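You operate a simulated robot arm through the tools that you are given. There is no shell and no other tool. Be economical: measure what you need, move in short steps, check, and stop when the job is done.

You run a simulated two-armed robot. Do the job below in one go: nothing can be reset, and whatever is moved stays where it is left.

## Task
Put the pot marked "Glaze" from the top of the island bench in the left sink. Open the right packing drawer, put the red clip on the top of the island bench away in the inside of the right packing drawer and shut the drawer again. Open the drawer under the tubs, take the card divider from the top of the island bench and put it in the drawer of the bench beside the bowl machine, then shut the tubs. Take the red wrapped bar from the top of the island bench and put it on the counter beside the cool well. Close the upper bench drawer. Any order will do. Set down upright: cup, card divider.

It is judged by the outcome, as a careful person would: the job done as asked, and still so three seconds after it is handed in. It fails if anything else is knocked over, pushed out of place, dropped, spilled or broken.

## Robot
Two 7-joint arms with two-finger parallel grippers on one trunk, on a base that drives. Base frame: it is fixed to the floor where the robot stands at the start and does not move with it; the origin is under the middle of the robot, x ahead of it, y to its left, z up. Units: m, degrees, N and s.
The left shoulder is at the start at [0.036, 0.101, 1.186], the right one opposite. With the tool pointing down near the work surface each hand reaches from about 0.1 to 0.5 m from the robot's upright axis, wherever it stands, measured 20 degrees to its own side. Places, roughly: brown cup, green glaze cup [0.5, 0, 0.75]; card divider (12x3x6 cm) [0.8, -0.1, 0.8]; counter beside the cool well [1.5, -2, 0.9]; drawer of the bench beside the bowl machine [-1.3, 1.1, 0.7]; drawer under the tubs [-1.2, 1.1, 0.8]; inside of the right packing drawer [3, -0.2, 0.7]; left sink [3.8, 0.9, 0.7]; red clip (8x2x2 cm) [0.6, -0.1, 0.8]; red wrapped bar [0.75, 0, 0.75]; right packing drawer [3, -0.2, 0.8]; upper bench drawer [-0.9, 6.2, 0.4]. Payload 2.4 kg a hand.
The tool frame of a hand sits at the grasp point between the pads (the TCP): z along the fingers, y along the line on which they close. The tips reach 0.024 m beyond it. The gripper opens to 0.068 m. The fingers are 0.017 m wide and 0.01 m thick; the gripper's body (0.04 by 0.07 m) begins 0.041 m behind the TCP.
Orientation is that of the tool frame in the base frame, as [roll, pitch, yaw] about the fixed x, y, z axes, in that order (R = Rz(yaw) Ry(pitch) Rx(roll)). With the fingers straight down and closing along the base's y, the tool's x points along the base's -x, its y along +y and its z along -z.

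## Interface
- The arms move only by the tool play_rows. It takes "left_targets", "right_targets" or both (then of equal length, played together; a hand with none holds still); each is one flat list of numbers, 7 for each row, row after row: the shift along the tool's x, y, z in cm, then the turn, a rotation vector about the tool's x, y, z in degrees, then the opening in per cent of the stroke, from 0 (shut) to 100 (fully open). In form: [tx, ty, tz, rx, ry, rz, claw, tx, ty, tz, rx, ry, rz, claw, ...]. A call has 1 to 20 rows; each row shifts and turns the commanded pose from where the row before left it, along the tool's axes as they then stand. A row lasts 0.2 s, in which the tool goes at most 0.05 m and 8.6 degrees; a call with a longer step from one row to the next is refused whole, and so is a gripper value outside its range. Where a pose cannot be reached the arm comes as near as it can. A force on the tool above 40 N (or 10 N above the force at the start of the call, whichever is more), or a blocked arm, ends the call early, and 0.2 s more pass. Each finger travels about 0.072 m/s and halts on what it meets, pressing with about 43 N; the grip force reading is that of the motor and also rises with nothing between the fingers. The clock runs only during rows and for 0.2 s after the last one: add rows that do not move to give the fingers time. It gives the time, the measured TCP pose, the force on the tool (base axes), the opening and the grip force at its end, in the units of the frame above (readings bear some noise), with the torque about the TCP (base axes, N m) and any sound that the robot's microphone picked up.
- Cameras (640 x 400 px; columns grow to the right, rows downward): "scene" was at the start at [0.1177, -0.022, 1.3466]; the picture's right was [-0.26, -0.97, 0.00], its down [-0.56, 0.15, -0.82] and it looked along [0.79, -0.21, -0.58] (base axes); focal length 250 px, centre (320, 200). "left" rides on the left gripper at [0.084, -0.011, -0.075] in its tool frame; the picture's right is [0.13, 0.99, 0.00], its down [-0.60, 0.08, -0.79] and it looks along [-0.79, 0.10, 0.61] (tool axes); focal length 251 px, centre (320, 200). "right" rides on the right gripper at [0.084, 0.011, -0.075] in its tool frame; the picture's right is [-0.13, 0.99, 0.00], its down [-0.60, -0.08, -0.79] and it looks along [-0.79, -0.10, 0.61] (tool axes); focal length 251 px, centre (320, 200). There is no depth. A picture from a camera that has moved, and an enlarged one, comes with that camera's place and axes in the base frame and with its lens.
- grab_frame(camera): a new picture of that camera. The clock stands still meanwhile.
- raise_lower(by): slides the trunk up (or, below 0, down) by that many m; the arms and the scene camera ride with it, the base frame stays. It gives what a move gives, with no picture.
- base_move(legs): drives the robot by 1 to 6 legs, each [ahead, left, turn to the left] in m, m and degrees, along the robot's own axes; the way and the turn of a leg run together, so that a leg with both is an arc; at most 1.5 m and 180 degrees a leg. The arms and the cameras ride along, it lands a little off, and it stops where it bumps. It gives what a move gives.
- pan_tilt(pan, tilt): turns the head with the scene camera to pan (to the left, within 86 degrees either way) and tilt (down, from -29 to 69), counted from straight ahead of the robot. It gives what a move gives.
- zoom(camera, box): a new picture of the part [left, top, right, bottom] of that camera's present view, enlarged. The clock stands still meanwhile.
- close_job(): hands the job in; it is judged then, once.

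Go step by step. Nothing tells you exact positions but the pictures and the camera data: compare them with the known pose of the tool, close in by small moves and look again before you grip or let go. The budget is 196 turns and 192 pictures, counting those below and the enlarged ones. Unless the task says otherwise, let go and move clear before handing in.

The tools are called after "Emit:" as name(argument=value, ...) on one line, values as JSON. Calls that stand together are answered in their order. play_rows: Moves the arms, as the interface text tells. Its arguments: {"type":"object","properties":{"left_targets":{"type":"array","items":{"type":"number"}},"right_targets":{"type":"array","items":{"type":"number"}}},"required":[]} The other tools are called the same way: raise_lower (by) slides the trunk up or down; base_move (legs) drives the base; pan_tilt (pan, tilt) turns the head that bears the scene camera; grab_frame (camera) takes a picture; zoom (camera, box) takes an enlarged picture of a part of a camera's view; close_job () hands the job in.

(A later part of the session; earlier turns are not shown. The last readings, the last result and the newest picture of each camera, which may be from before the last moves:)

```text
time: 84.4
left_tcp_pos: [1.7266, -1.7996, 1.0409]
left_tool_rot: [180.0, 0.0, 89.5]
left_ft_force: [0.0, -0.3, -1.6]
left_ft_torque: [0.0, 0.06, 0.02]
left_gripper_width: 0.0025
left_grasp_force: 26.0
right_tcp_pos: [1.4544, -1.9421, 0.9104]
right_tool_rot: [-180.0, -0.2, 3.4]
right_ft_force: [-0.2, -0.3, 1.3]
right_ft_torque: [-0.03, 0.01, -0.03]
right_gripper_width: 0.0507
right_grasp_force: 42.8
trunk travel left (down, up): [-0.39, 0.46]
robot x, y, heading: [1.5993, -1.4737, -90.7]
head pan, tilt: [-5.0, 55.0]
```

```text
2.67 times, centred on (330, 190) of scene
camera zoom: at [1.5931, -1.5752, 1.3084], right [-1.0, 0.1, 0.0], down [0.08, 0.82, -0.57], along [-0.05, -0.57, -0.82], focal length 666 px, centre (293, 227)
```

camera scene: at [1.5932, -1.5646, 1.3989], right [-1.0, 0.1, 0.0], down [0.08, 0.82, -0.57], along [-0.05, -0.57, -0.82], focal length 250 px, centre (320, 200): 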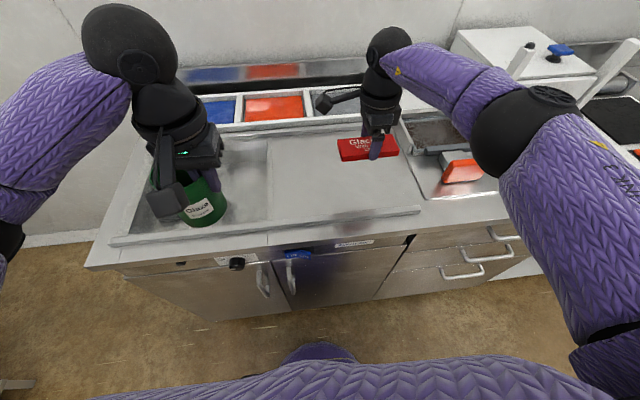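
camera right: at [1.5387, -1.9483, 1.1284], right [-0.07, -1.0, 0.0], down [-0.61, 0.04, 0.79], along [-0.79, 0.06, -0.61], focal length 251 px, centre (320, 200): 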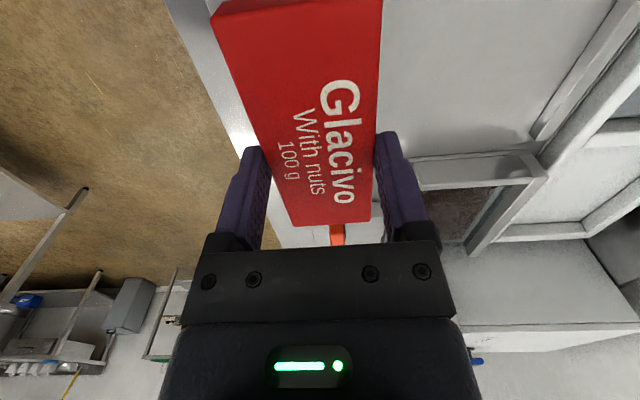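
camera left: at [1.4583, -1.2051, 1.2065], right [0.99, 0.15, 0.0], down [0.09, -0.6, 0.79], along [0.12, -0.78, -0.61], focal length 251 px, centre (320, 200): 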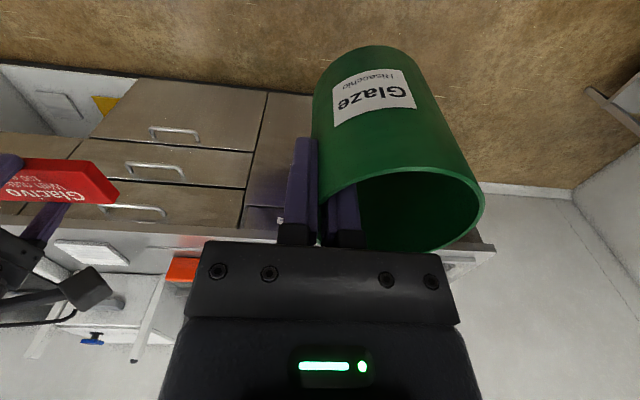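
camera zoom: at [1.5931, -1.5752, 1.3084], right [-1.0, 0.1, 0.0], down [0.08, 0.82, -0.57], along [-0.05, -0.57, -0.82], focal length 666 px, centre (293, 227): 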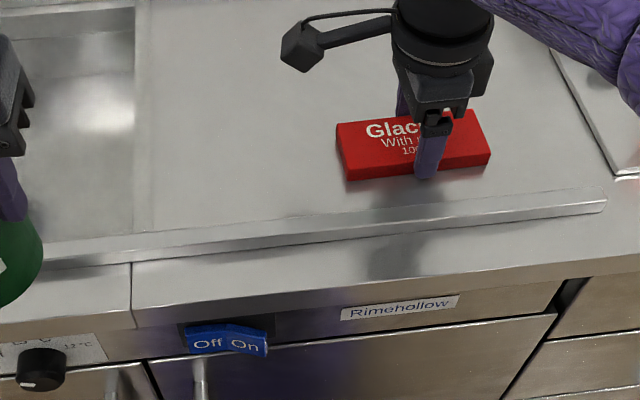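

Contact. I release and raise the right hand clear.

Emit:
play_rows(right_targets=[0, 0, 0.1, 0, 0, 0, 0, 0, 0, 0, 0, 0, 0, 85, 0, 0, 0, 0, 0, 0, 100, 0, 0, -1, 0, 0, 0, 100, 0, 0, -3, 0, 0, 0, 100, 0, 0, -5, 0, 0, 0, 100, 0, 0, -5, 0, 0, 0, 100])

Emit:
grab_frame(camera="scene")

Emit:
grab_frame(camera="left")

```text
time: 86.0
left_tcp_pos: [1.7265, -1.8004, 1.0413]
left_tool_rot: [180.0, 0.0, 89.4]
left_ft_force: [-0.8, 0.4, -1.9]
left_ft_torque: [0.02, 0.05, -0.03]
left_gripper_width: 0.0023
left_grasp_force: 26.4
right_tcp_pos: [1.4583, -1.9414, 1.0487]
right_tool_rot: [-179.9, -0.1, 3.3]
right_ft_force: [0.4, -0.5, 0.0]
right_ft_torque: [0.0, 0.0, -0.01]
right_gripper_width: 0.068
right_grasp_force: 0.0
trunk travel left (down, up): [-0.39, 0.46]
robot x, y, heading: [1.6012, -1.4705, -90.5]
head pan, tilt: [-5.0, 55.0]
```

```text
120 pictures are left
camera scene: at [1.5933, -1.5751, 1.3084], right [-1.0, 0.1, 0.0], down [0.08, 0.82, -0.57], along [-0.05, -0.57, -0.82], focal length 250 px, centre (320, 200)
```

scene: 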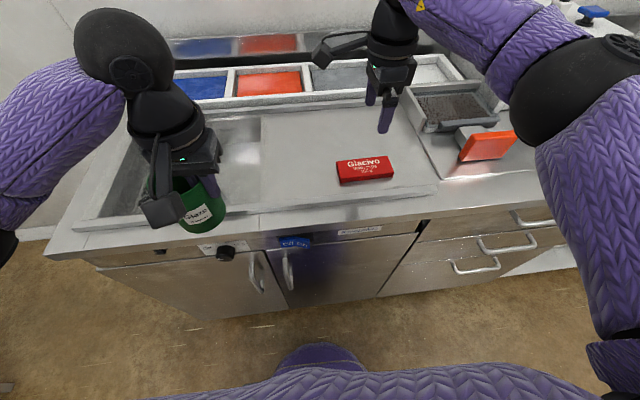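

```text
119 pictures are left
camera left: at [1.7173, -1.7155, 1.1166], right [0.99, 0.12, 0.0], down [0.07, -0.6, 0.79], along [0.1, -0.79, -0.61], focal length 251 px, centre (320, 200)
```

left: 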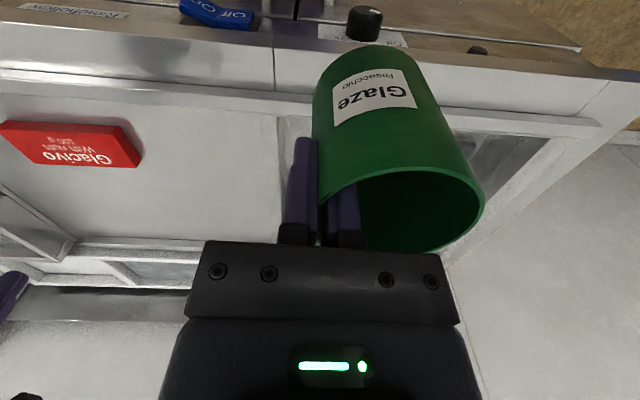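

The bar is in place and upright on the counter. Now to find the left sink: I back off and turn toward +x to look.

Emit:
base_move(legs=[[-0.55, 0, 0], [0, 0, 91]])

Emit:
pan_tilt(pan=30, tilt=15)

Emit:
grab_frame(camera="scene")

```text
time: 93.1
left_tcp_pos: [1.9326, -0.7719, 1.0413]
left_tool_rot: [-179.9, 0.1, -178.4]
left_ft_force: [0.0, -0.3, -2.0]
left_ft_torque: [-0.05, -0.03, -0.02]
left_gripper_width: 0.0023
left_grasp_force: 26.0
right_tcp_pos: [2.0827, -1.0344, 1.0488]
right_tool_rot: [-179.9, 0.0, 95.3]
right_ft_force: [0.5, 0.0, -0.5]
right_ft_torque: [0.01, -0.03, 0.02]
right_gripper_width: 0.068
right_grasp_force: 0.0
trunk travel left (down, up): [-0.39, 0.46]
robot x, y, heading: [1.6086, -0.9084, 1.6]
head pan, tilt: [-5.0, 55.0]
```

```text
time: 94.2
left_tcp_pos: [1.9317, -0.7705, 1.0413]
left_tool_rot: [-180.0, 0.0, -178.4]
left_ft_force: [0.0, -0.1, -1.4]
left_ft_torque: [-0.05, 0.0, 0.04]
left_gripper_width: 0.0023
left_grasp_force: 26.1
right_tcp_pos: [2.0816, -1.0336, 1.0495]
right_tool_rot: [180.0, -0.2, 95.3]
right_ft_force: [0.6, -0.3, -0.3]
right_ft_torque: [0.02, -0.02, -0.03]
right_gripper_width: 0.0678
right_grasp_force: 0.0
trunk travel left (down, up): [-0.39, 0.46]
robot x, y, heading: [1.6099, -0.9063, 1.4]
head pan, tilt: [30.0, 15.0]
```

```text
118 pictures are left
camera scene: at [1.7213, -0.8593, 1.3685], right [0.52, -0.85, 0.0], down [-0.22, -0.14, -0.97], along [0.82, 0.5, -0.26], focal length 250 px, centre (320, 200)
```

scene: 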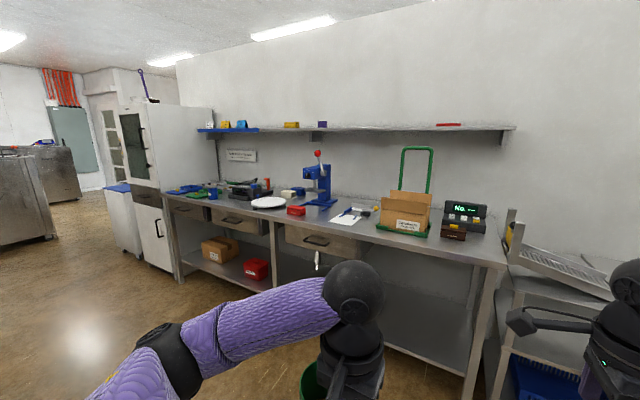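

No sink is on this wall; coordinates put it behind the packing wall, so likely reached past the tall cabinet. I drive along the aisle and look.

Emit:
base_move(legs=[[0, 0, 88.5], [0, -0.62, 0], [1.5, 0, 0], [1.3, 0, 0]])

Emit:
pan_tilt(pan=-45, tilt=15)

Emit:
grab_frame(camera="scene")

Emit:
grab_frame(camera="left")

```text
time: 114.7
left_tcp_pos: [2.1395, 2.2233, 1.0413]
left_tool_rot: [-180.0, 0.0, -89.6]
left_ft_force: [-0.1, -0.4, -1.6]
left_ft_torque: [0.01, -0.05, -0.02]
left_gripper_width: 0.0023
left_grasp_force: 26.6
right_tcp_pos: [2.4053, 2.3697, 1.0489]
right_tool_rot: [179.9, 0.0, -175.8]
right_ft_force: [0.7, -0.8, 0.2]
right_ft_torque: [0.0, 0.01, 0.03]
right_gripper_width: 0.0679
right_grasp_force: 0.0
trunk travel left (down, up): [-0.39, 0.46]
robot x, y, heading: [2.2735, 1.8945, 90.7]
head pan, tilt: [30.0, 15.0]
```

```text
time: 116.2
left_tcp_pos: [2.1383, 2.2237, 1.0415]
left_tool_rot: [-180.0, 0.1, -89.5]
left_ft_force: [-0.1, -0.9, -2.2]
left_ft_torque: [0.02, -0.04, 0.0]
left_gripper_width: 0.0021
left_grasp_force: 26.0
right_tcp_pos: [2.4052, 2.3686, 1.0473]
right_tool_rot: [-180.0, -0.2, -175.8]
right_ft_force: [-0.2, 0.0, -0.3]
right_ft_torque: [0.0, -0.02, 0.03]
right_gripper_width: 0.0681
right_grasp_force: 0.1
trunk travel left (down, up): [-0.39, 0.46]
robot x, y, heading: [2.2706, 1.8986, 90.6]
head pan, tilt: [-45.0, 15.0]
```

```text
117 pictures are left
camera scene: at [2.3375, 1.997, 1.3686], right [0.71, -0.7, 0.0], down [-0.18, -0.18, -0.97], along [0.68, 0.69, -0.26], focal length 250 px, centre (320, 200)
```

scene: 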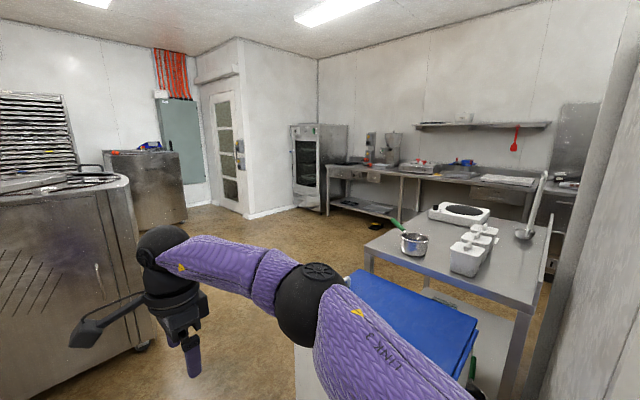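

```text
116 pictures are left
camera left: at [2.1519, 2.1398, 1.1165], right [-0.99, -0.14, 0.0], down [-0.08, 0.6, 0.79], along [-0.11, 0.79, -0.61], focal length 251 px, centre (320, 200)
```

left: 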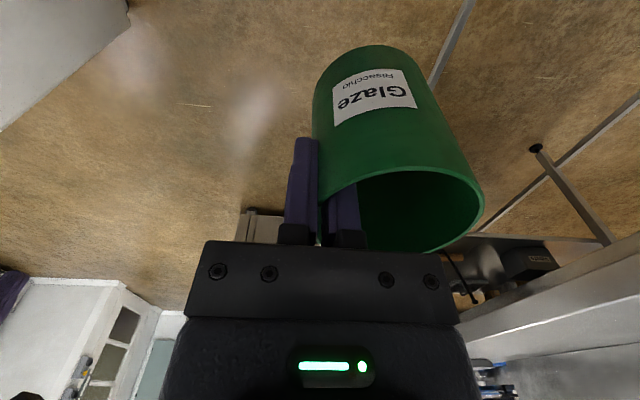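

There is an alcove behind the packing wall, reached past the blue-lidded bin and a small table (x≈3.15–4.05, y≈2.03–2.58). I drive around them.

Emit:
base_move(legs=[[1.05, 0, 0], [0, 0, -90], [0, 0.1, 0], [1.3, 0, 0]])

Emit:
pan_tilt(pan=-35, tilt=20)

Emit:
grab_frame(camera="scene")

Emit:
pan_tilt(pan=0, tilt=25)

Emit:
grab_frame(camera="scene")

```text
time: 132.5
left_tcp_pos: [3.8892, 3.2674, 1.0421]
left_tool_rot: [180.0, 0.0, -176.2]
left_ft_force: [-0.2, -0.7, -2.1]
left_ft_torque: [-0.07, 0.01, 0.01]
left_gripper_width: 0.0026
left_grasp_force: 26.8
right_tcp_pos: [4.0488, 3.0097, 1.049]
right_tool_rot: [179.9, -0.1, 97.6]
right_ft_force: [-0.3, 0.7, -1.1]
right_ft_torque: [-0.03, -0.02, -0.01]
right_gripper_width: 0.0679
right_grasp_force: 0.1
trunk travel left (down, up): [-0.39, 0.46]
robot x, y, heading: [3.5673, 3.1147, 3.9]
head pan, tilt: [-45.0, 15.0]
```

```text
time: 133.2
left_tcp_pos: [3.8886, 3.2681, 1.042]
left_tool_rot: [-180.0, 0.1, -176.3]
left_ft_force: [-0.5, -0.4, -2.5]
left_ft_torque: [-0.06, 0.0, -0.05]
left_gripper_width: 0.0022
left_grasp_force: 27.0
right_tcp_pos: [4.0498, 3.009, 1.0486]
right_tool_rot: [-179.9, -0.1, 97.6]
right_ft_force: [0.0, -0.3, -0.7]
right_ft_torque: [0.04, 0.0, 0.03]
right_gripper_width: 0.0679
right_grasp_force: 0.0
trunk travel left (down, up): [-0.39, 0.46]
robot x, y, heading: [3.5733, 3.1167, 3.7]
head pan, tilt: [-35.0, 20.0]
```

```text
115 pictures are left
camera scene: at [3.684, 3.0706, 1.3605], right [-0.52, -0.86, 0.0], down [-0.29, 0.18, -0.94], along [0.8, -0.49, -0.34], focal length 250 px, centre (320, 200)
```

scene: 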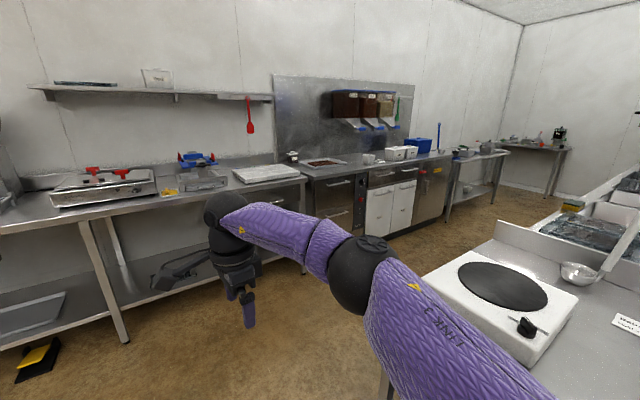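

```text
time: 134.2
left_tcp_pos: [3.8885, 3.2668, 1.0408]
left_tool_rot: [179.9, -0.1, -176.2]
left_ft_force: [0.4, -0.3, -2.1]
left_ft_torque: [-0.03, 0.0, 0.01]
left_gripper_width: 0.0025
left_grasp_force: 25.9
right_tcp_pos: [4.0491, 3.011, 1.049]
right_tool_rot: [-180.0, 0.0, 97.7]
right_ft_force: [0.2, 0.3, -0.1]
right_ft_torque: [0.0, -0.01, 0.0]
right_gripper_width: 0.068
right_grasp_force: 0.0
trunk travel left (down, up): [-0.39, 0.46]
robot x, y, heading: [3.5696, 3.1176, 4.1]
head pan, tilt: [0.0, 25.0]
```

```text
114 pictures are left
camera scene: at [3.6963, 3.1249, 1.3524], right [0.07, -1.0, 0.0], down [-0.42, -0.03, -0.91], along [0.9, 0.06, -0.42], focal length 250 px, centre (320, 200)
```

scene: 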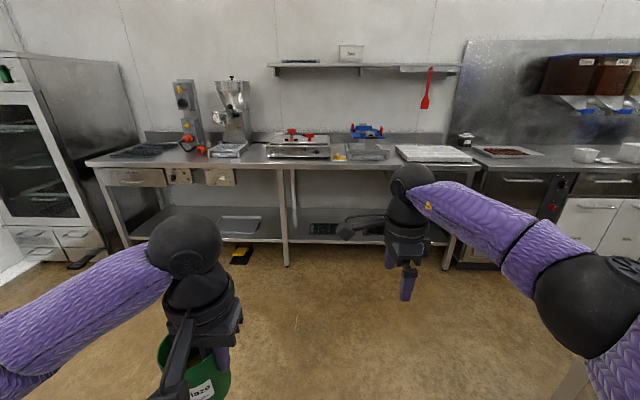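

The long run of counters on the right (back of the packing wall) should hold the sinks. I drive into the alcove and turn toward -y to look.

Emit:
base_move(legs=[[0.95, 0, -4], [0, 0, -90], [0.9, 0, 0]])

Emit:
pan_tilt(pan=-25, tilt=25)

Emit:
grab_frame(camera="scene")

Emit:
grab_frame(camera="left")

```text
time: 147.2
left_tcp_pos: [4.6789, 1.9312, 1.0412]
left_tool_rot: [180.0, -0.1, 92.0]
left_ft_force: [-0.7, -0.1, -1.8]
left_ft_torque: [-0.01, 0.08, 0.05]
left_gripper_width: 0.0023
left_grasp_force: 26.7
right_tcp_pos: [4.4153, 1.7778, 1.0482]
right_tool_rot: [-180.0, -0.1, 5.7]
right_ft_force: [-0.1, -0.3, -0.3]
right_ft_torque: [0.02, 0.03, 0.0]
right_gripper_width: 0.068
right_grasp_force: 0.0
trunk travel left (down, up): [-0.39, 0.46]
robot x, y, heading: [4.5388, 2.2533, -88.2]
head pan, tilt: [0.0, 25.0]
```

```text
time: 148.1
left_tcp_pos: [4.6788, 1.9306, 1.0421]
left_tool_rot: [179.9, 0.0, 92.0]
left_ft_force: [-0.1, 0.5, -2.4]
left_ft_torque: [0.01, 0.06, 0.02]
left_gripper_width: 0.0022
left_grasp_force: 26.4
right_tcp_pos: [4.4165, 1.778, 1.048]
right_tool_rot: [-180.0, -0.1, 5.7]
right_ft_force: [-0.3, -0.2, 0.1]
right_ft_torque: [0.03, 0.02, 0.02]
right_gripper_width: 0.0681
right_grasp_force: 0.1
trunk travel left (down, up): [-0.39, 0.46]
robot x, y, heading: [4.5361, 2.2582, -88.0]
head pan, tilt: [-25.0, 25.0]
```

```text
113 pictures are left
camera scene: at [4.5038, 2.1372, 1.3524], right [-0.92, 0.39, 0.0], down [0.17, 0.39, -0.91], along [-0.35, -0.83, -0.42], focal length 250 px, centre (320, 200)
```

scene: 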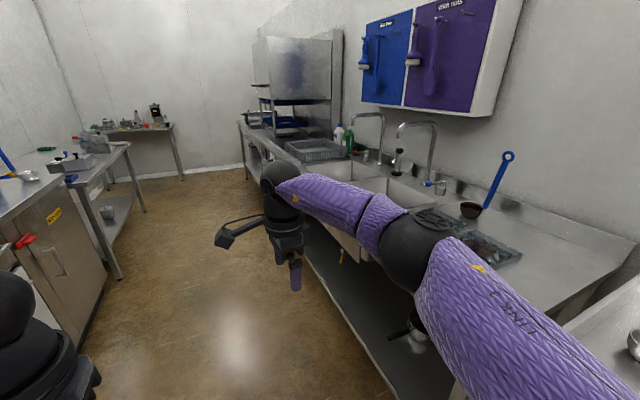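

```text
112 pictures are left
camera left: at [4.6657, 2.015, 1.1165], right [0.99, 0.16, 0.0], down [0.1, -0.6, 0.79], along [0.13, -0.78, -0.61], focal length 251 px, centre (320, 200)
```

left: 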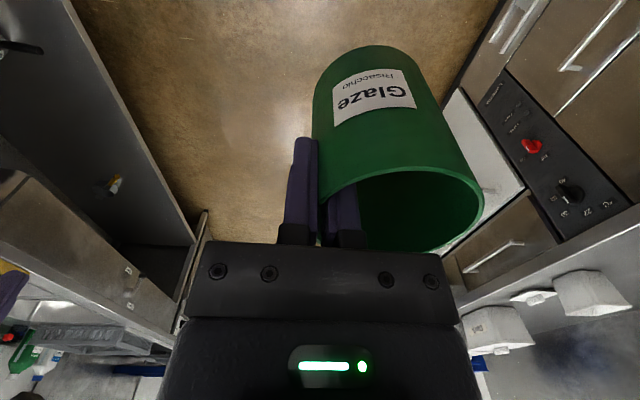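

Two sinks are on the wall at x≈3.75; facing them, the left one is the farther, at y≈0.8. I drive opposite it and face it.

Emit:
base_move(legs=[[1.3, 0, -2], [0, 0, -90]])

Emit:
pan_tilt(pan=0, tilt=40)

Emit:
grab_frame(camera="scene")

```text
time: 158.2
left_tcp_pos: [4.2345, 0.823, 1.0409]
left_tool_rot: [180.0, 0.1, 3.3]
left_ft_force: [0.3, 0.5, -2.5]
left_ft_torque: [0.07, -0.03, -0.02]
left_gripper_width: 0.0025
left_grasp_force: 26.9
right_tcp_pos: [4.0757, 1.0813, 1.0488]
right_tool_rot: [179.9, -0.1, -82.9]
right_ft_force: [0.5, 0.1, -0.3]
right_ft_torque: [-0.03, 0.01, 0.03]
right_gripper_width: 0.0681
right_grasp_force: 0.1
trunk travel left (down, up): [-0.39, 0.46]
robot x, y, heading: [4.5537, 0.9766, -177.0]
head pan, tilt: [-25.0, 25.0]
```

```text
time: 159.1
left_tcp_pos: [4.2348, 0.8231, 1.042]
left_tool_rot: [-180.0, 0.0, 3.3]
left_ft_force: [0.1, -0.7, -1.7]
left_ft_torque: [0.04, -0.01, 0.0]
left_gripper_width: 0.0024
left_grasp_force: 26.4
right_tcp_pos: [4.0753, 1.0818, 1.0482]
right_tool_rot: [180.0, -0.1, -82.9]
right_ft_force: [0.5, -0.7, -0.2]
right_ft_torque: [-0.02, -0.02, 0.03]
right_gripper_width: 0.0681
right_grasp_force: 0.1
trunk travel left (down, up): [-0.39, 0.46]
robot x, y, heading: [4.5565, 0.9696, -176.6]
head pan, tilt: [0.0, 40.0]
```

```text
111 pictures are left
camera scene: at [4.4375, 0.9652, 1.3291], right [-0.06, 1.0, 0.0], down [0.64, 0.04, -0.77], along [-0.76, -0.04, -0.64], focal length 250 px, centre (320, 200)
```

scene: 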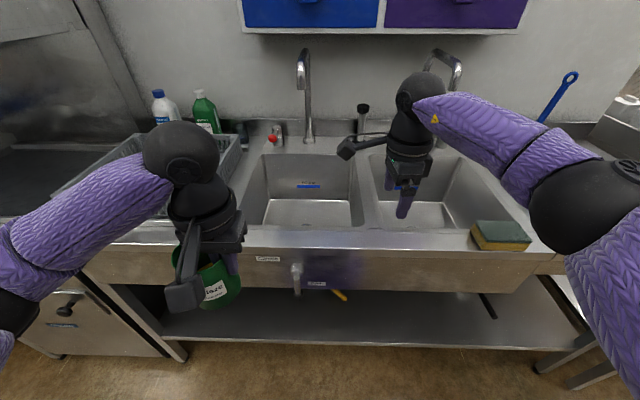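

Left sink opening spans about x 3.65–4.0, y 0.75–1.05. I retract the right hand and move the base so the cup hangs over the sink, in front of the tap.

Emit:
play_rows(right_targets=[0, -4, -2, 0, 0, 0, 100, 0, -4, -2, 0, 0, 0, 100, 0, -4, -2, 0, 0, 0, 100, 0, -4, -2, 0, 0, 0, 100, 0, -4, -2, 0, 0, 0, 100])

Emit:
base_move(legs=[[0, -0.08, -3.2], [0.28, 0, 0]])

Emit:
pan_tilt(pan=10, tilt=50)

Emit:
grab_frame(camera="scene")

Emit:
grab_frame(camera="left")

```text
time: 160.3
left_tcp_pos: [4.2346, 0.823, 1.0423]
left_tool_rot: [180.0, 0.0, 3.3]
left_ft_force: [0.8, 0.2, -1.4]
left_ft_torque: [0.08, 0.01, -0.05]
left_gripper_width: 0.0023
left_grasp_force: 26.9
right_tcp_pos: [4.2756, 1.1071, 1.1483]
right_tool_rot: [180.0, 0.0, -83.0]
right_ft_force: [-0.9, -0.5, 1.5]
right_ft_torque: [0.03, -0.01, -0.03]
right_gripper_width: 0.068
right_grasp_force: 0.1
trunk travel left (down, up): [-0.39, 0.46]
robot x, y, heading: [4.5596, 0.968, -176.5]
head pan, tilt: [0.0, 40.0]
```

```text
time: 162.9
left_tcp_pos: [3.9455, 0.92, 1.0425]
left_tool_rot: [-180.0, 0.0, 0.2]
left_ft_force: [0.2, -0.3, -0.9]
left_ft_torque: [0.06, 0.02, -0.02]
left_gripper_width: 0.0027
left_grasp_force: 26.7
right_tcp_pos: [4.0013, 1.2005, 1.1475]
right_tool_rot: [-179.9, -0.1, -86.2]
right_ft_force: [-0.4, 0.3, 0.0]
right_ft_torque: [0.03, 0.0, 0.0]
right_gripper_width: 0.068
right_grasp_force: 0.1
trunk travel left (down, up): [-0.39, 0.46]
robot x, y, heading: [4.2727, 1.0489, -179.9]
head pan, tilt: [0.0, 40.0]
```

```text
time: 163.6
left_tcp_pos: [3.9453, 0.9209, 1.0403]
left_tool_rot: [179.9, -0.1, 0.1]
left_ft_force: [0.6, -0.2, -0.9]
left_ft_torque: [0.06, 0.01, -0.02]
left_gripper_width: 0.0024
left_grasp_force: 26.3
right_tcp_pos: [4.0007, 1.2011, 1.1474]
right_tool_rot: [-179.9, -0.1, -86.1]
right_ft_force: [0.4, 0.9, -0.1]
right_ft_torque: [0.02, 0.02, -0.01]
right_gripper_width: 0.0681
right_grasp_force: 0.0
trunk travel left (down, up): [-0.39, 0.46]
robot x, y, heading: [4.2738, 1.0512, -180.0]
head pan, tilt: [10.0, 50.0]
```

```text
110 pictures are left
camera scene: at [4.1656, 1.0372, 1.3149], right [-0.17, 0.98, 0.0], down [0.75, 0.13, -0.64], along [-0.63, -0.11, -0.77], focal length 250 px, centre (320, 200)
```

scene: 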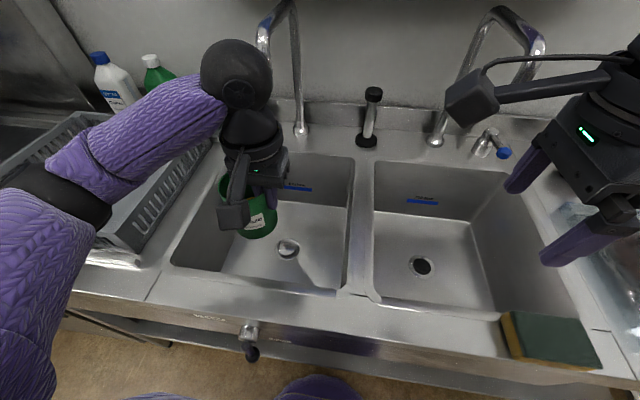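

```text
109 pictures are left
camera left: at [4.031, 0.9313, 1.1165], right [0.13, -0.99, 0.0], down [-0.6, -0.08, 0.79], along [-0.79, -0.1, -0.61], focal length 251 px, centre (320, 200)
```

left: 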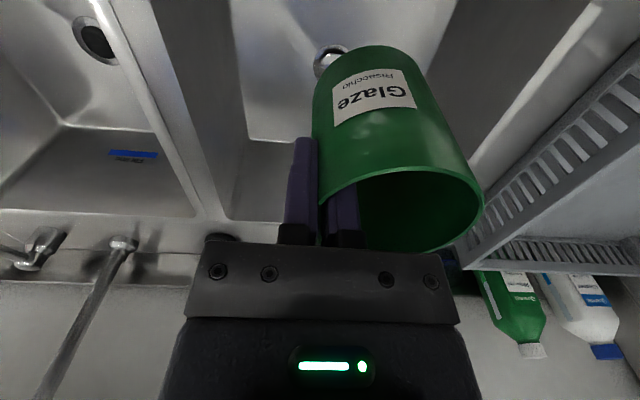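

The sink spans x 3.65–4.0, y 0.73–1.05, drain at (3.85,0.89), tap spout end ≈(3.74,0.87,1.17). I'll set the cup at ≈(3.83,0.80), beside the drain; first nudge the base.

Emit:
base_move(legs=[[0.04, 0.05, 0]])

Emit:
play_rows(left_targets=[0, 0.7, 1, 0, 0, 0, 0, 0, 0.7, 1, 0, 0, 0, 0, 0, 0.7, 1.5, 0, 0, 0, 0, 0, 0.7, 1.5, 0, 0, 0, 0, 0, 0.7, 1.5, 0, 0, 0, 0, 0, 0, 1.5, 0, 0, 0, 0, 0, 0, 1.5, 0, 0, 0, 0, 0, 0, 1.5, 0, 0, 0, 0, 0, 0, 0, 0, 0, 0, 0])

Emit:
grab_frame(camera="scene")

Emit:
grab_frame(camera="left")

```text
time: 164.6
left_tcp_pos: [3.9058, 0.8686, 1.0407]
left_tool_rot: [-180.0, -0.2, 0.0]
left_ft_force: [-0.3, 0.3, -1.6]
left_ft_torque: [0.08, 0.0, 0.02]
left_gripper_width: 0.0024
left_grasp_force: 27.1
right_tcp_pos: [3.961, 1.1491, 1.1473]
right_tool_rot: [-179.8, 0.0, -86.2]
right_ft_force: [-0.8, -0.2, -0.6]
right_ft_torque: [0.0, -0.02, -0.02]
right_gripper_width: 0.0681
right_grasp_force: 0.0
trunk travel left (down, up): [-0.39, 0.46]
robot x, y, heading: [4.2308, 0.9992, -179.6]
head pan, tilt: [10.0, 50.0]
```

```text
time: 166.6
left_tcp_pos: [3.9074, 0.8343, 0.9312]
left_tool_rot: [179.9, 0.0, 0.1]
left_ft_force: [-0.8, 0.0, -1.9]
left_ft_torque: [0.02, 0.0, 0.0]
left_gripper_width: 0.0023
left_grasp_force: 26.6
right_tcp_pos: [3.9622, 1.1512, 1.1475]
right_tool_rot: [-179.9, -0.1, -86.2]
right_ft_force: [0.4, -0.1, -0.7]
right_ft_torque: [-0.02, 0.0, 0.0]
right_gripper_width: 0.068
right_grasp_force: 0.0
trunk travel left (down, up): [-0.39, 0.46]
robot x, y, heading: [4.2336, 0.9969, -180.3]
head pan, tilt: [10.0, 50.0]
```

```text
108 pictures are left
camera scene: at [4.1259, 0.9865, 1.3149], right [-0.17, 0.98, 0.0], down [0.75, 0.13, -0.64], along [-0.63, -0.11, -0.77], focal length 250 px, centre (320, 200)
```

scene: 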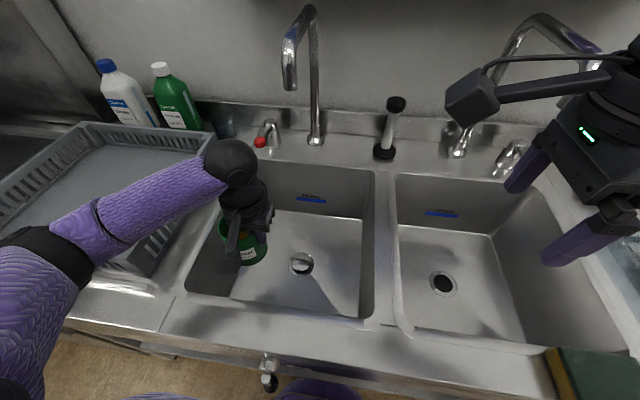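

```text
107 pictures are left
camera left: at [3.9923, 0.8445, 1.007], right [0.13, -0.99, 0.0], down [-0.6, -0.08, 0.79], along [-0.79, -0.1, -0.61], focal length 251 px, centre (320, 200)
```

left: 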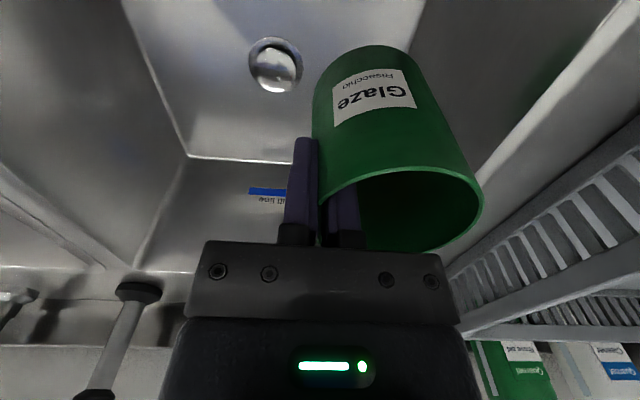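

The forearm is near the drying rack, but reaching farther straightens the arm. I move the hand inward and a little down, then look.

Emit:
play_rows(left_targets=[0, 0, 1, 0, 0, 0, 0, -1, 0, 1, 0, 0, 0, 0, -1.5, 0, 0.5, 0, 0, 0, 0, -1.5, 0, 0, 0, 0, 0, 0, -1.5, 0, 0, 0, 0, 0, 0, -1, 0, 0, 0, 0, 0, 0, -0.7, 0, 0, 0, 0, 0, 0, 0, 0, 0, 0, 0, 0, 0])

Emit:
grab_frame(camera="scene")

```text
time: 168.4
left_tcp_pos: [3.8327, 0.8351, 0.9076]
left_tool_rot: [180.0, 0.1, 0.0]
left_ft_force: [-0.5, -0.4, -1.7]
left_ft_torque: [0.03, -0.01, 0.03]
left_gripper_width: 0.0025
left_grasp_force: 26.5
right_tcp_pos: [3.9616, 1.151, 1.1472]
right_tool_rot: [180.0, -0.1, -86.1]
right_ft_force: [-0.5, -0.1, -0.3]
right_ft_torque: [-0.01, -0.01, 0.01]
right_gripper_width: 0.0682
right_grasp_force: 0.1
trunk travel left (down, up): [-0.39, 0.46]
robot x, y, heading: [4.2351, 0.9996, -179.7]
head pan, tilt: [10.0, 50.0]
```

```text
106 pictures are left
camera scene: at [4.1259, 0.9866, 1.3149], right [-0.17, 0.98, 0.0], down [0.75, 0.13, -0.64], along [-0.63, -0.11, -0.77], focal length 250 px, centre (320, 200)
```

scene: 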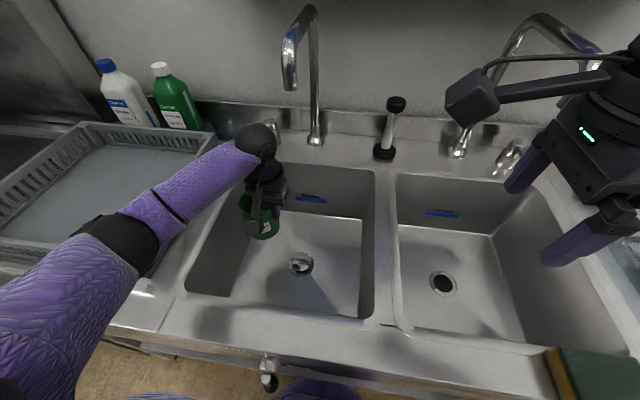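

Emit:
play_rows(left_targets=[0, 0, 1, 0, 0, 0, 0, 0, 0, 1, 0, 0, 0, 0, 0, 0, 1, 0, 0, 0, 0, 0, 0, 1, 0, 0, 0, 0, 0, 0, 1, 0, 0, 0, 0, 0, 0, 1, 0, 0, 0, 0, 0, 0, 0, 0, 0, 0, 0])

Emit:
grab_frame(camera="scene")

Emit:
grab_frame(camera="left")

```text
time: 170.0
left_tcp_pos: [3.8349, 0.8334, 0.8451]
left_tool_rot: [179.9, 0.0, 0.0]
left_ft_force: [0.8, 0.2, -2.1]
left_ft_torque: [0.05, 0.01, 0.03]
left_gripper_width: 0.0026
left_grasp_force: 25.9
right_tcp_pos: [3.962, 1.149, 1.1477]
right_tool_rot: [180.0, -0.2, -86.2]
right_ft_force: [0.5, 1.0, 0.2]
right_ft_torque: [0.03, 0.0, -0.02]
right_gripper_width: 0.0679
right_grasp_force: 0.1
trunk travel left (down, up): [-0.39, 0.46]
robot x, y, heading: [4.2351, 0.9994, -179.8]
head pan, tilt: [10.0, 50.0]
```

```text
105 pictures are left
camera scene: at [4.1259, 0.9865, 1.3149], right [-0.17, 0.98, 0.0], down [0.75, 0.13, -0.64], along [-0.63, -0.11, -0.77], focal length 250 px, centre (320, 200)
```

scene: 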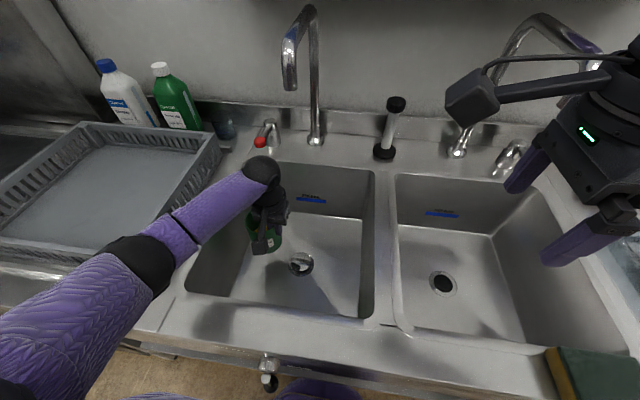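

```text
104 pictures are left
camera left: at [3.9197, 0.8443, 0.9204], right [0.13, -0.99, 0.0], down [-0.6, -0.08, 0.79], along [-0.79, -0.1, -0.61], focal length 251 px, centre (320, 200)
```

left: 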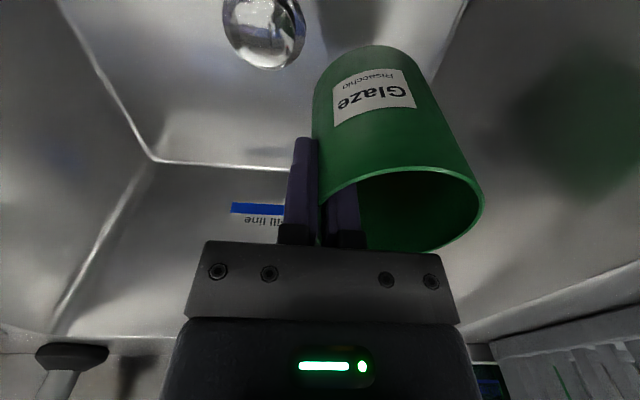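

The arm clears the rack. Sink floor ≈0.675; about 9 cm to go.

Emit:
play_rows(left_targets=[0, 0, 1, 0, 0, 0, 0, 0, 0, 1, 0, 0, 0, 0, 0, 0, 1, 0, 0, 0, 0, 0, 0, 1, 0, 0, 0, 0, 0, 0, 1, 0, 0, 0, 0, 0, 0, 1, 0, 0, 0, 0, 0, 0, 1, 0, 0, 0, 0, 0, 0, 0, 0, 0, 0, 0])

Emit:
grab_frame(camera="left")

Emit:
grab_frame(camera="scene")

```text
time: 171.8
left_tcp_pos: [3.835, 0.8338, 0.7782]
left_tool_rot: [180.0, 0.0, 0.0]
left_ft_force: [0.4, -0.9, -1.3]
left_ft_torque: [0.06, 0.0, 0.01]
left_gripper_width: 0.0025
left_grasp_force: 26.6
right_tcp_pos: [3.9612, 1.1496, 1.149]
right_tool_rot: [179.9, -0.1, -86.2]
right_ft_force: [0.3, -0.4, 0.5]
right_ft_torque: [0.01, 0.02, 0.01]
right_gripper_width: 0.0679
right_grasp_force: 0.1
trunk travel left (down, up): [-0.39, 0.46]
robot x, y, heading: [4.233, 1.0014, -180.1]
head pan, tilt: [10.0, 50.0]
```

```text
103 pictures are left
camera left: at [3.9198, 0.8446, 0.8525], right [0.13, -0.99, 0.0], down [-0.6, -0.08, 0.79], along [-0.79, -0.1, -0.61], focal length 251 px, centre (320, 200)
```

left: 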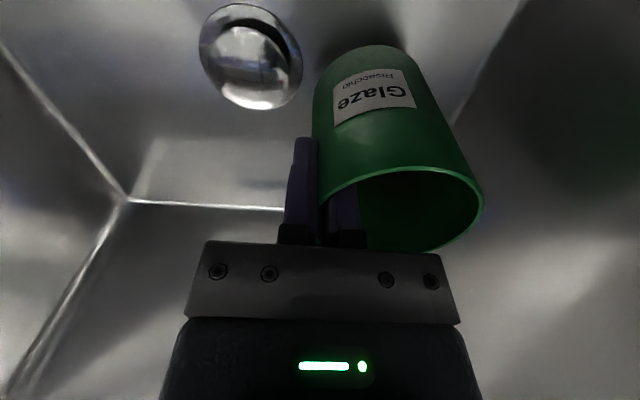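

```text
102 pictures are left
camera scene: at [4.1259, 0.9866, 1.3149], right [-0.17, 0.98, 0.0], down [0.75, 0.13, -0.64], along [-0.63, -0.11, -0.77], focal length 250 px, centre (320, 200)
```

scene: 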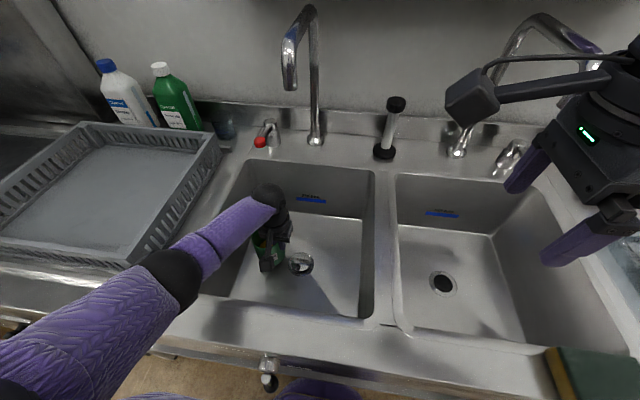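

Emit:
play_rows(left_targets=[0, 0, 0.7, 0, 0, 0, 0, 0, 0, 0.5, 0, 0, 0, 0, 0, 0, 0.4, 0, 0, 0, 0, 0, 0, 0.3, 0, 0, 0, 0, 0, 0, 0.3, 0, 0, 0, 0, 0, 0, 0, 0, 0, 0, 0])

Emit:
grab_frame(camera="left")

```text
time: 173.2
left_tcp_pos: [3.8332, 0.8328, 0.7546]
left_tool_rot: [-179.9, 0.1, -0.1]
left_ft_force: [0.7, -0.4, -1.2]
left_ft_torque: [0.06, 0.0, -0.03]
left_gripper_width: 0.0024
left_grasp_force: 26.5
right_tcp_pos: [3.961, 1.1514, 1.148]
right_tool_rot: [180.0, 0.0, -86.2]
right_ft_force: [0.2, -0.5, -0.3]
right_ft_torque: [-0.01, 0.0, 0.01]
right_gripper_width: 0.068
right_grasp_force: 0.0
trunk travel left (down, up): [-0.39, 0.46]
robot x, y, heading: [4.2353, 0.9989, -180.2]
head pan, tilt: [10.0, 50.0]
```

```text
101 pictures are left
camera left: at [3.9196, 0.8442, 0.8299], right [0.13, -0.99, 0.0], down [-0.6, -0.08, 0.79], along [-0.79, -0.1, -0.61], focal length 251 px, centre (320, 200)
```

left: 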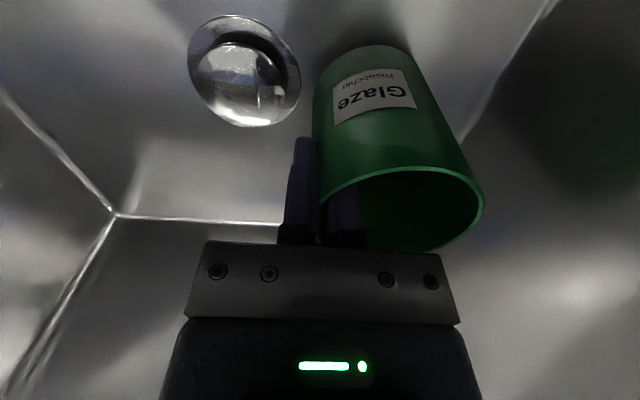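

Emit:
play_rows(left_targets=[0, 0, 0.3, 0, 0, 0, 0, 0, 0, 0.3, 0, 0, 0, 0, 0, 0, 0.3, 0, 0, 0, 0, 0, 0, 0, 0, 0, 0, 0])

Emit:
grab_frame(camera="left")

```text
time: 174.2
left_tcp_pos: [3.8344, 0.8329, 0.746]
left_tool_rot: [180.0, 0.0, 0.0]
left_ft_force: [0.4, 0.3, -1.6]
left_ft_torque: [0.04, -0.02, 0.0]
left_gripper_width: 0.0024
left_grasp_force: 25.9
right_tcp_pos: [3.9615, 1.1511, 1.1481]
right_tool_rot: [-180.0, -0.1, -86.2]
right_ft_force: [-0.4, 0.1, -0.1]
right_ft_torque: [0.01, 0.05, 0.0]
right_gripper_width: 0.0677
right_grasp_force: 0.0
trunk travel left (down, up): [-0.39, 0.46]
robot x, y, heading: [4.2381, 1.0021, -180.1]
head pan, tilt: [10.0, 50.0]
```

```text
100 pictures are left
camera left: at [3.9187, 0.8451, 0.8208], right [0.13, -0.99, 0.0], down [-0.6, -0.08, 0.79], along [-0.79, -0.1, -0.61], focal length 251 px, centre (320, 200)
```

left: 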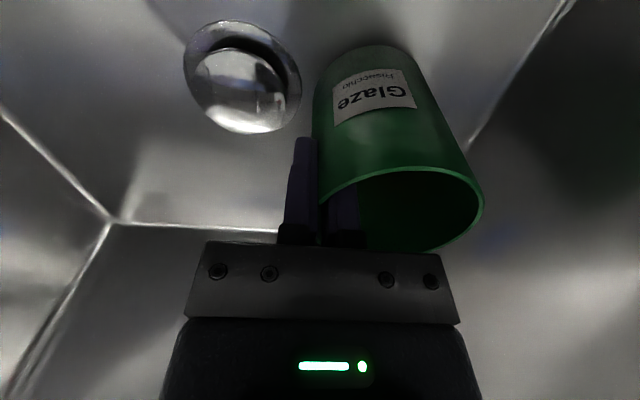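

Emit:
play_rows(left_targets=[0, 0, 0.3, 0, 0, 0, 0, 0, 0, 0.3, 0, 0, 0, 0, 0, 0, 0.3, 0, 0, 0, 0, 0, 0, 0.3, 0, 0, 0, 0, 0, 0, 0, 0, 0, 0, 0])

Emit:
grab_frame(camera="left")

```text
time: 175.4
left_tcp_pos: [3.8349, 0.8338, 0.7339]
left_tool_rot: [179.9, 0.1, 0.0]
left_ft_force: [-3.3, -0.6, 25.3]
left_ft_torque: [-0.25, 0.11, -0.03]
left_gripper_width: 0.0022
left_grasp_force: 26.5
right_tcp_pos: [3.962, 1.1524, 1.1481]
right_tool_rot: [180.0, -0.1, -86.2]
right_ft_force: [-0.2, 0.7, 0.2]
right_ft_torque: [-0.01, 0.02, 0.01]
right_gripper_width: 0.0682
right_grasp_force: 0.1
trunk travel left (down, up): [-0.39, 0.46]
robot x, y, heading: [4.2342, 0.9985, -179.8]
head pan, tilt: [10.0, 50.0]
```

```text
99 pictures are left
camera left: at [3.9204, 0.8453, 0.809], right [0.13, -0.99, 0.0], down [-0.6, -0.08, 0.79], along [-0.79, -0.1, -0.61], focal length 251 px, centre (320, 200)
```

left: 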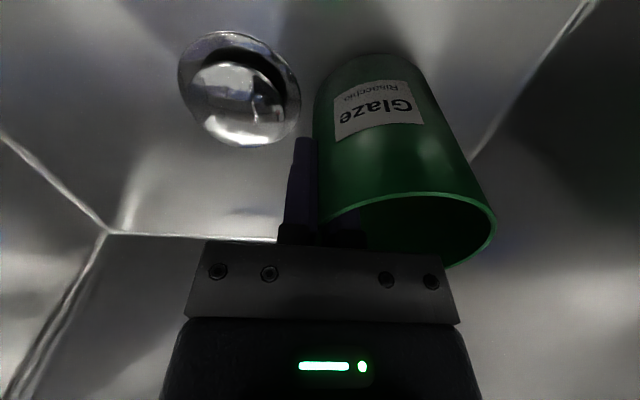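

The cup touches the sink floor (25 N). I relieve slightly and release.

Emit:
play_rows(left_targets=[0, 0, -0.2, 0, 0, 0, 0, 0, 0, 0, 0, 0, 0, 12, 0, 0, 0, 0, 0, 0, 30, 0, 0, 0, 0, 0, 0, 35, 0, 0, 0, 0, 0, 0, 35])

Emit:
grab_frame(camera="left")

```text
time: 176.6
left_tcp_pos: [3.8346, 0.8344, 0.7347]
left_tool_rot: [180.0, -0.1, 0.0]
left_ft_force: [-0.2, -0.1, -0.6]
left_ft_torque: [-0.02, 0.02, -0.01]
left_gripper_width: 0.0235
left_grasp_force: 0.1
right_tcp_pos: [3.9621, 1.1512, 1.1471]
right_tool_rot: [180.0, -0.1, -86.2]
right_ft_force: [1.1, 0.7, -0.1]
right_ft_torque: [0.01, -0.02, -0.01]
right_gripper_width: 0.0678
right_grasp_force: 0.1
trunk travel left (down, up): [-0.39, 0.46]
robot x, y, heading: [4.2352, 0.998, -179.9]
head pan, tilt: [10.0, 50.0]
```

```text
98 pictures are left
camera left: at [3.92, 0.845, 0.8103], right [0.13, -0.99, 0.0], down [-0.6, -0.08, 0.79], along [-0.79, -0.1, -0.61], focal length 251 px, centre (320, 200)
```

left: 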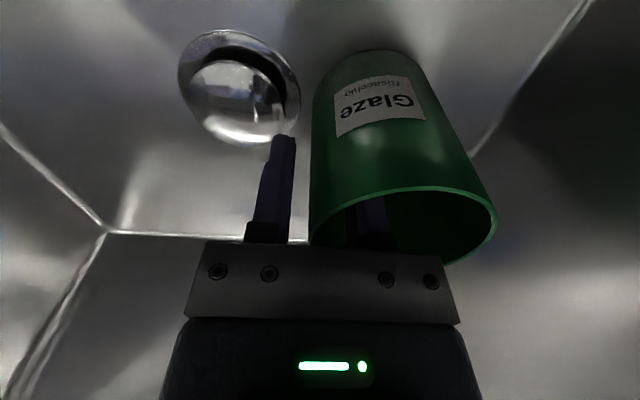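

The cup stands. I withdraw straight up.

Emit:
play_rows(left_targets=[0, 0, -1, 0, 0, 0, 35, 0, 0, -2, 0, 0, 0, 35, 0, 0, -3, 0, 0, 0, 35, 0, 0, -3, 0, 0, 0, 35, 0, 0, -4, 0, 0, 0, 35, 1, 0, -4, 0, 0, 0, 35, 3, 0, -4, 0, 0, 0, 35, 3, 0, -4, 0, 0, 0, 35, 3, 0, -4, 0, 0, 0, 35])

Emit:
grab_frame(camera="scene")

Emit:
grab_frame(camera="left")

```text
time: 178.6
left_tcp_pos: [3.9367, 0.8347, 1.0236]
left_tool_rot: [179.8, -0.1, 0.1]
left_ft_force: [0.2, -0.6, 0.3]
left_ft_torque: [-0.03, 0.02, -0.01]
left_gripper_width: 0.0239
left_grasp_force: 0.0
right_tcp_pos: [3.9611, 1.1498, 1.1478]
right_tool_rot: [180.0, -0.1, -86.2]
right_ft_force: [1.0, -1.3, -0.7]
right_ft_torque: [0.0, 0.0, 0.0]
right_gripper_width: 0.0679
right_grasp_force: 0.0
trunk travel left (down, up): [-0.39, 0.46]
robot x, y, heading: [4.2339, 0.996, -179.8]
head pan, tilt: [10.0, 50.0]
```

```text
97 pictures are left
camera scene: at [4.1262, 0.9867, 1.3149], right [-0.17, 0.98, 0.0], down [0.75, 0.13, -0.64], along [-0.63, -0.11, -0.77], focal length 250 px, centre (320, 200)
```

scene: 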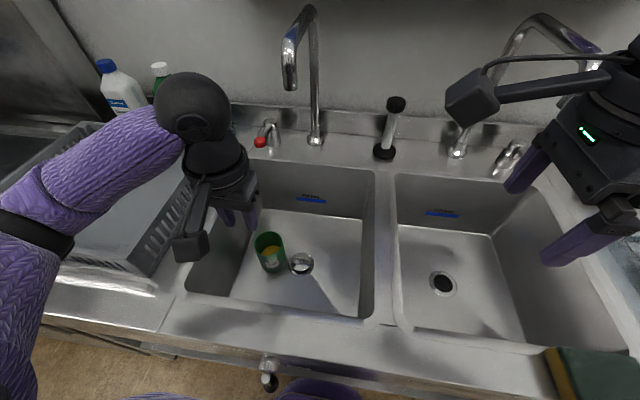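

```text
96 pictures are left
camera left: at [4.0214, 0.8458, 1.0986], right [0.13, -0.99, 0.0], down [-0.6, -0.08, 0.79], along [-0.79, -0.11, -0.61], focal length 251 px, centre (320, 200)
```

left: 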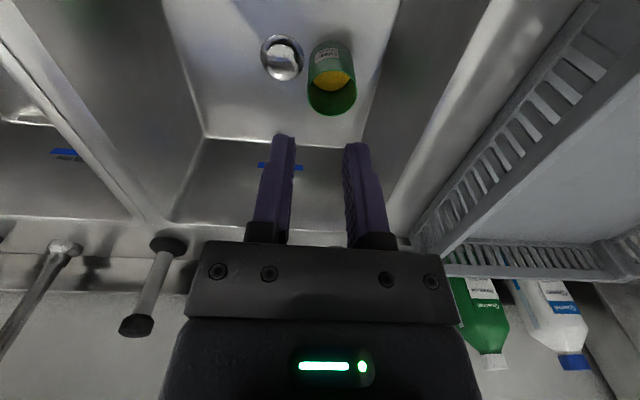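

The Glaze cup stands upright in the left sink. Next: with both hands free, I drive back to the packing bench and open its right drawer before fetching the clip.

Emit:
base_move(legs=[[-0.35, 0, 0], [0, 0, -90], [1.3, 0, 0], [0.85, 0, 0], [0, 0, 90]])

```text
time: 198.7
left_tcp_pos: [4.2804, 2.9928, 1.0219]
left_tool_rot: [-180.0, 0.0, -0.6]
left_ft_force: [0.1, 0.8, -0.7]
left_ft_torque: [-0.01, -0.03, 0.0]
left_gripper_width: 0.0237
left_grasp_force: 0.1
right_tcp_pos: [4.3092, 3.3074, 1.1477]
right_tool_rot: [-180.0, -0.1, -86.7]
right_ft_force: [-0.1, -0.6, -1.0]
right_ft_torque: [-0.04, -0.03, 0.0]
right_gripper_width: 0.0685
right_grasp_force: 0.1
trunk travel left (down, up): [-0.39, 0.46]
robot x, y, heading: [4.5813, 3.1502, 179.5]
head pan, tilt: [10.0, 50.0]
```

Emit:
base_move(legs=[[1.2, 0, 0], [1.2, 0, 0], [0, 0, 90], [1.5, 0, 0], [1.5, 0, 0], [0, 0, 90]])

Emit:
pan_tilt(pan=-10, tilt=40)

Emit:
grab_frame(camera="scene")

```text
time: 232.2
left_tcp_pos: [2.5573, 0.3385, 1.0238]
left_tool_rot: [-180.0, 0.0, -175.4]
left_ft_force: [-0.1, 0.5, -0.7]
left_ft_torque: [0.0, 0.01, 0.0]
left_gripper_width: 0.0237
left_grasp_force: 0.1
right_tcp_pos: [2.5563, 0.0211, 1.1471]
right_tool_rot: [-180.0, -0.2, 98.4]
right_ft_force: [0.4, -0.7, 0.7]
right_ft_torque: [-0.02, 0.02, 0.02]
right_gripper_width: 0.068
right_grasp_force: 0.0
trunk travel left (down, up): [-0.39, 0.46]
robot x, y, heading: [2.275, 0.149, 4.6]
head pan, tilt: [10.0, 50.0]
```

```text
time: 233.0
left_tcp_pos: [2.5572, 0.3377, 1.0229]
left_tool_rot: [179.8, 0.0, -175.4]
left_ft_force: [0.4, 0.0, 0.6]
left_ft_torque: [-0.03, -0.01, 0.0]
left_gripper_width: 0.0237
left_grasp_force: 0.1
right_tcp_pos: [2.5556, 0.0211, 1.1476]
right_tool_rot: [-180.0, -0.1, 98.5]
right_ft_force: [0.9, -0.5, 1.0]
right_ft_torque: [-0.01, -0.01, 0.03]
right_gripper_width: 0.0681
right_grasp_force: 0.1
trunk travel left (down, up): [-0.39, 0.46]
robot x, y, heading: [2.2731, 0.1501, 4.8]
head pan, tilt: [-10.0, 40.0]
```

```text
95 pictures are left
camera scene: at [2.3918, 0.1453, 1.3291], right [-0.09, -1.0, 0.0], down [-0.64, 0.06, -0.77], along [0.76, -0.07, -0.64], focal length 250 px, centre (320, 200)
```

scene: 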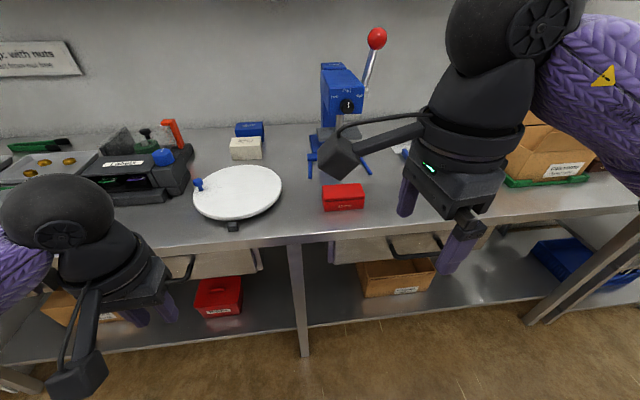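

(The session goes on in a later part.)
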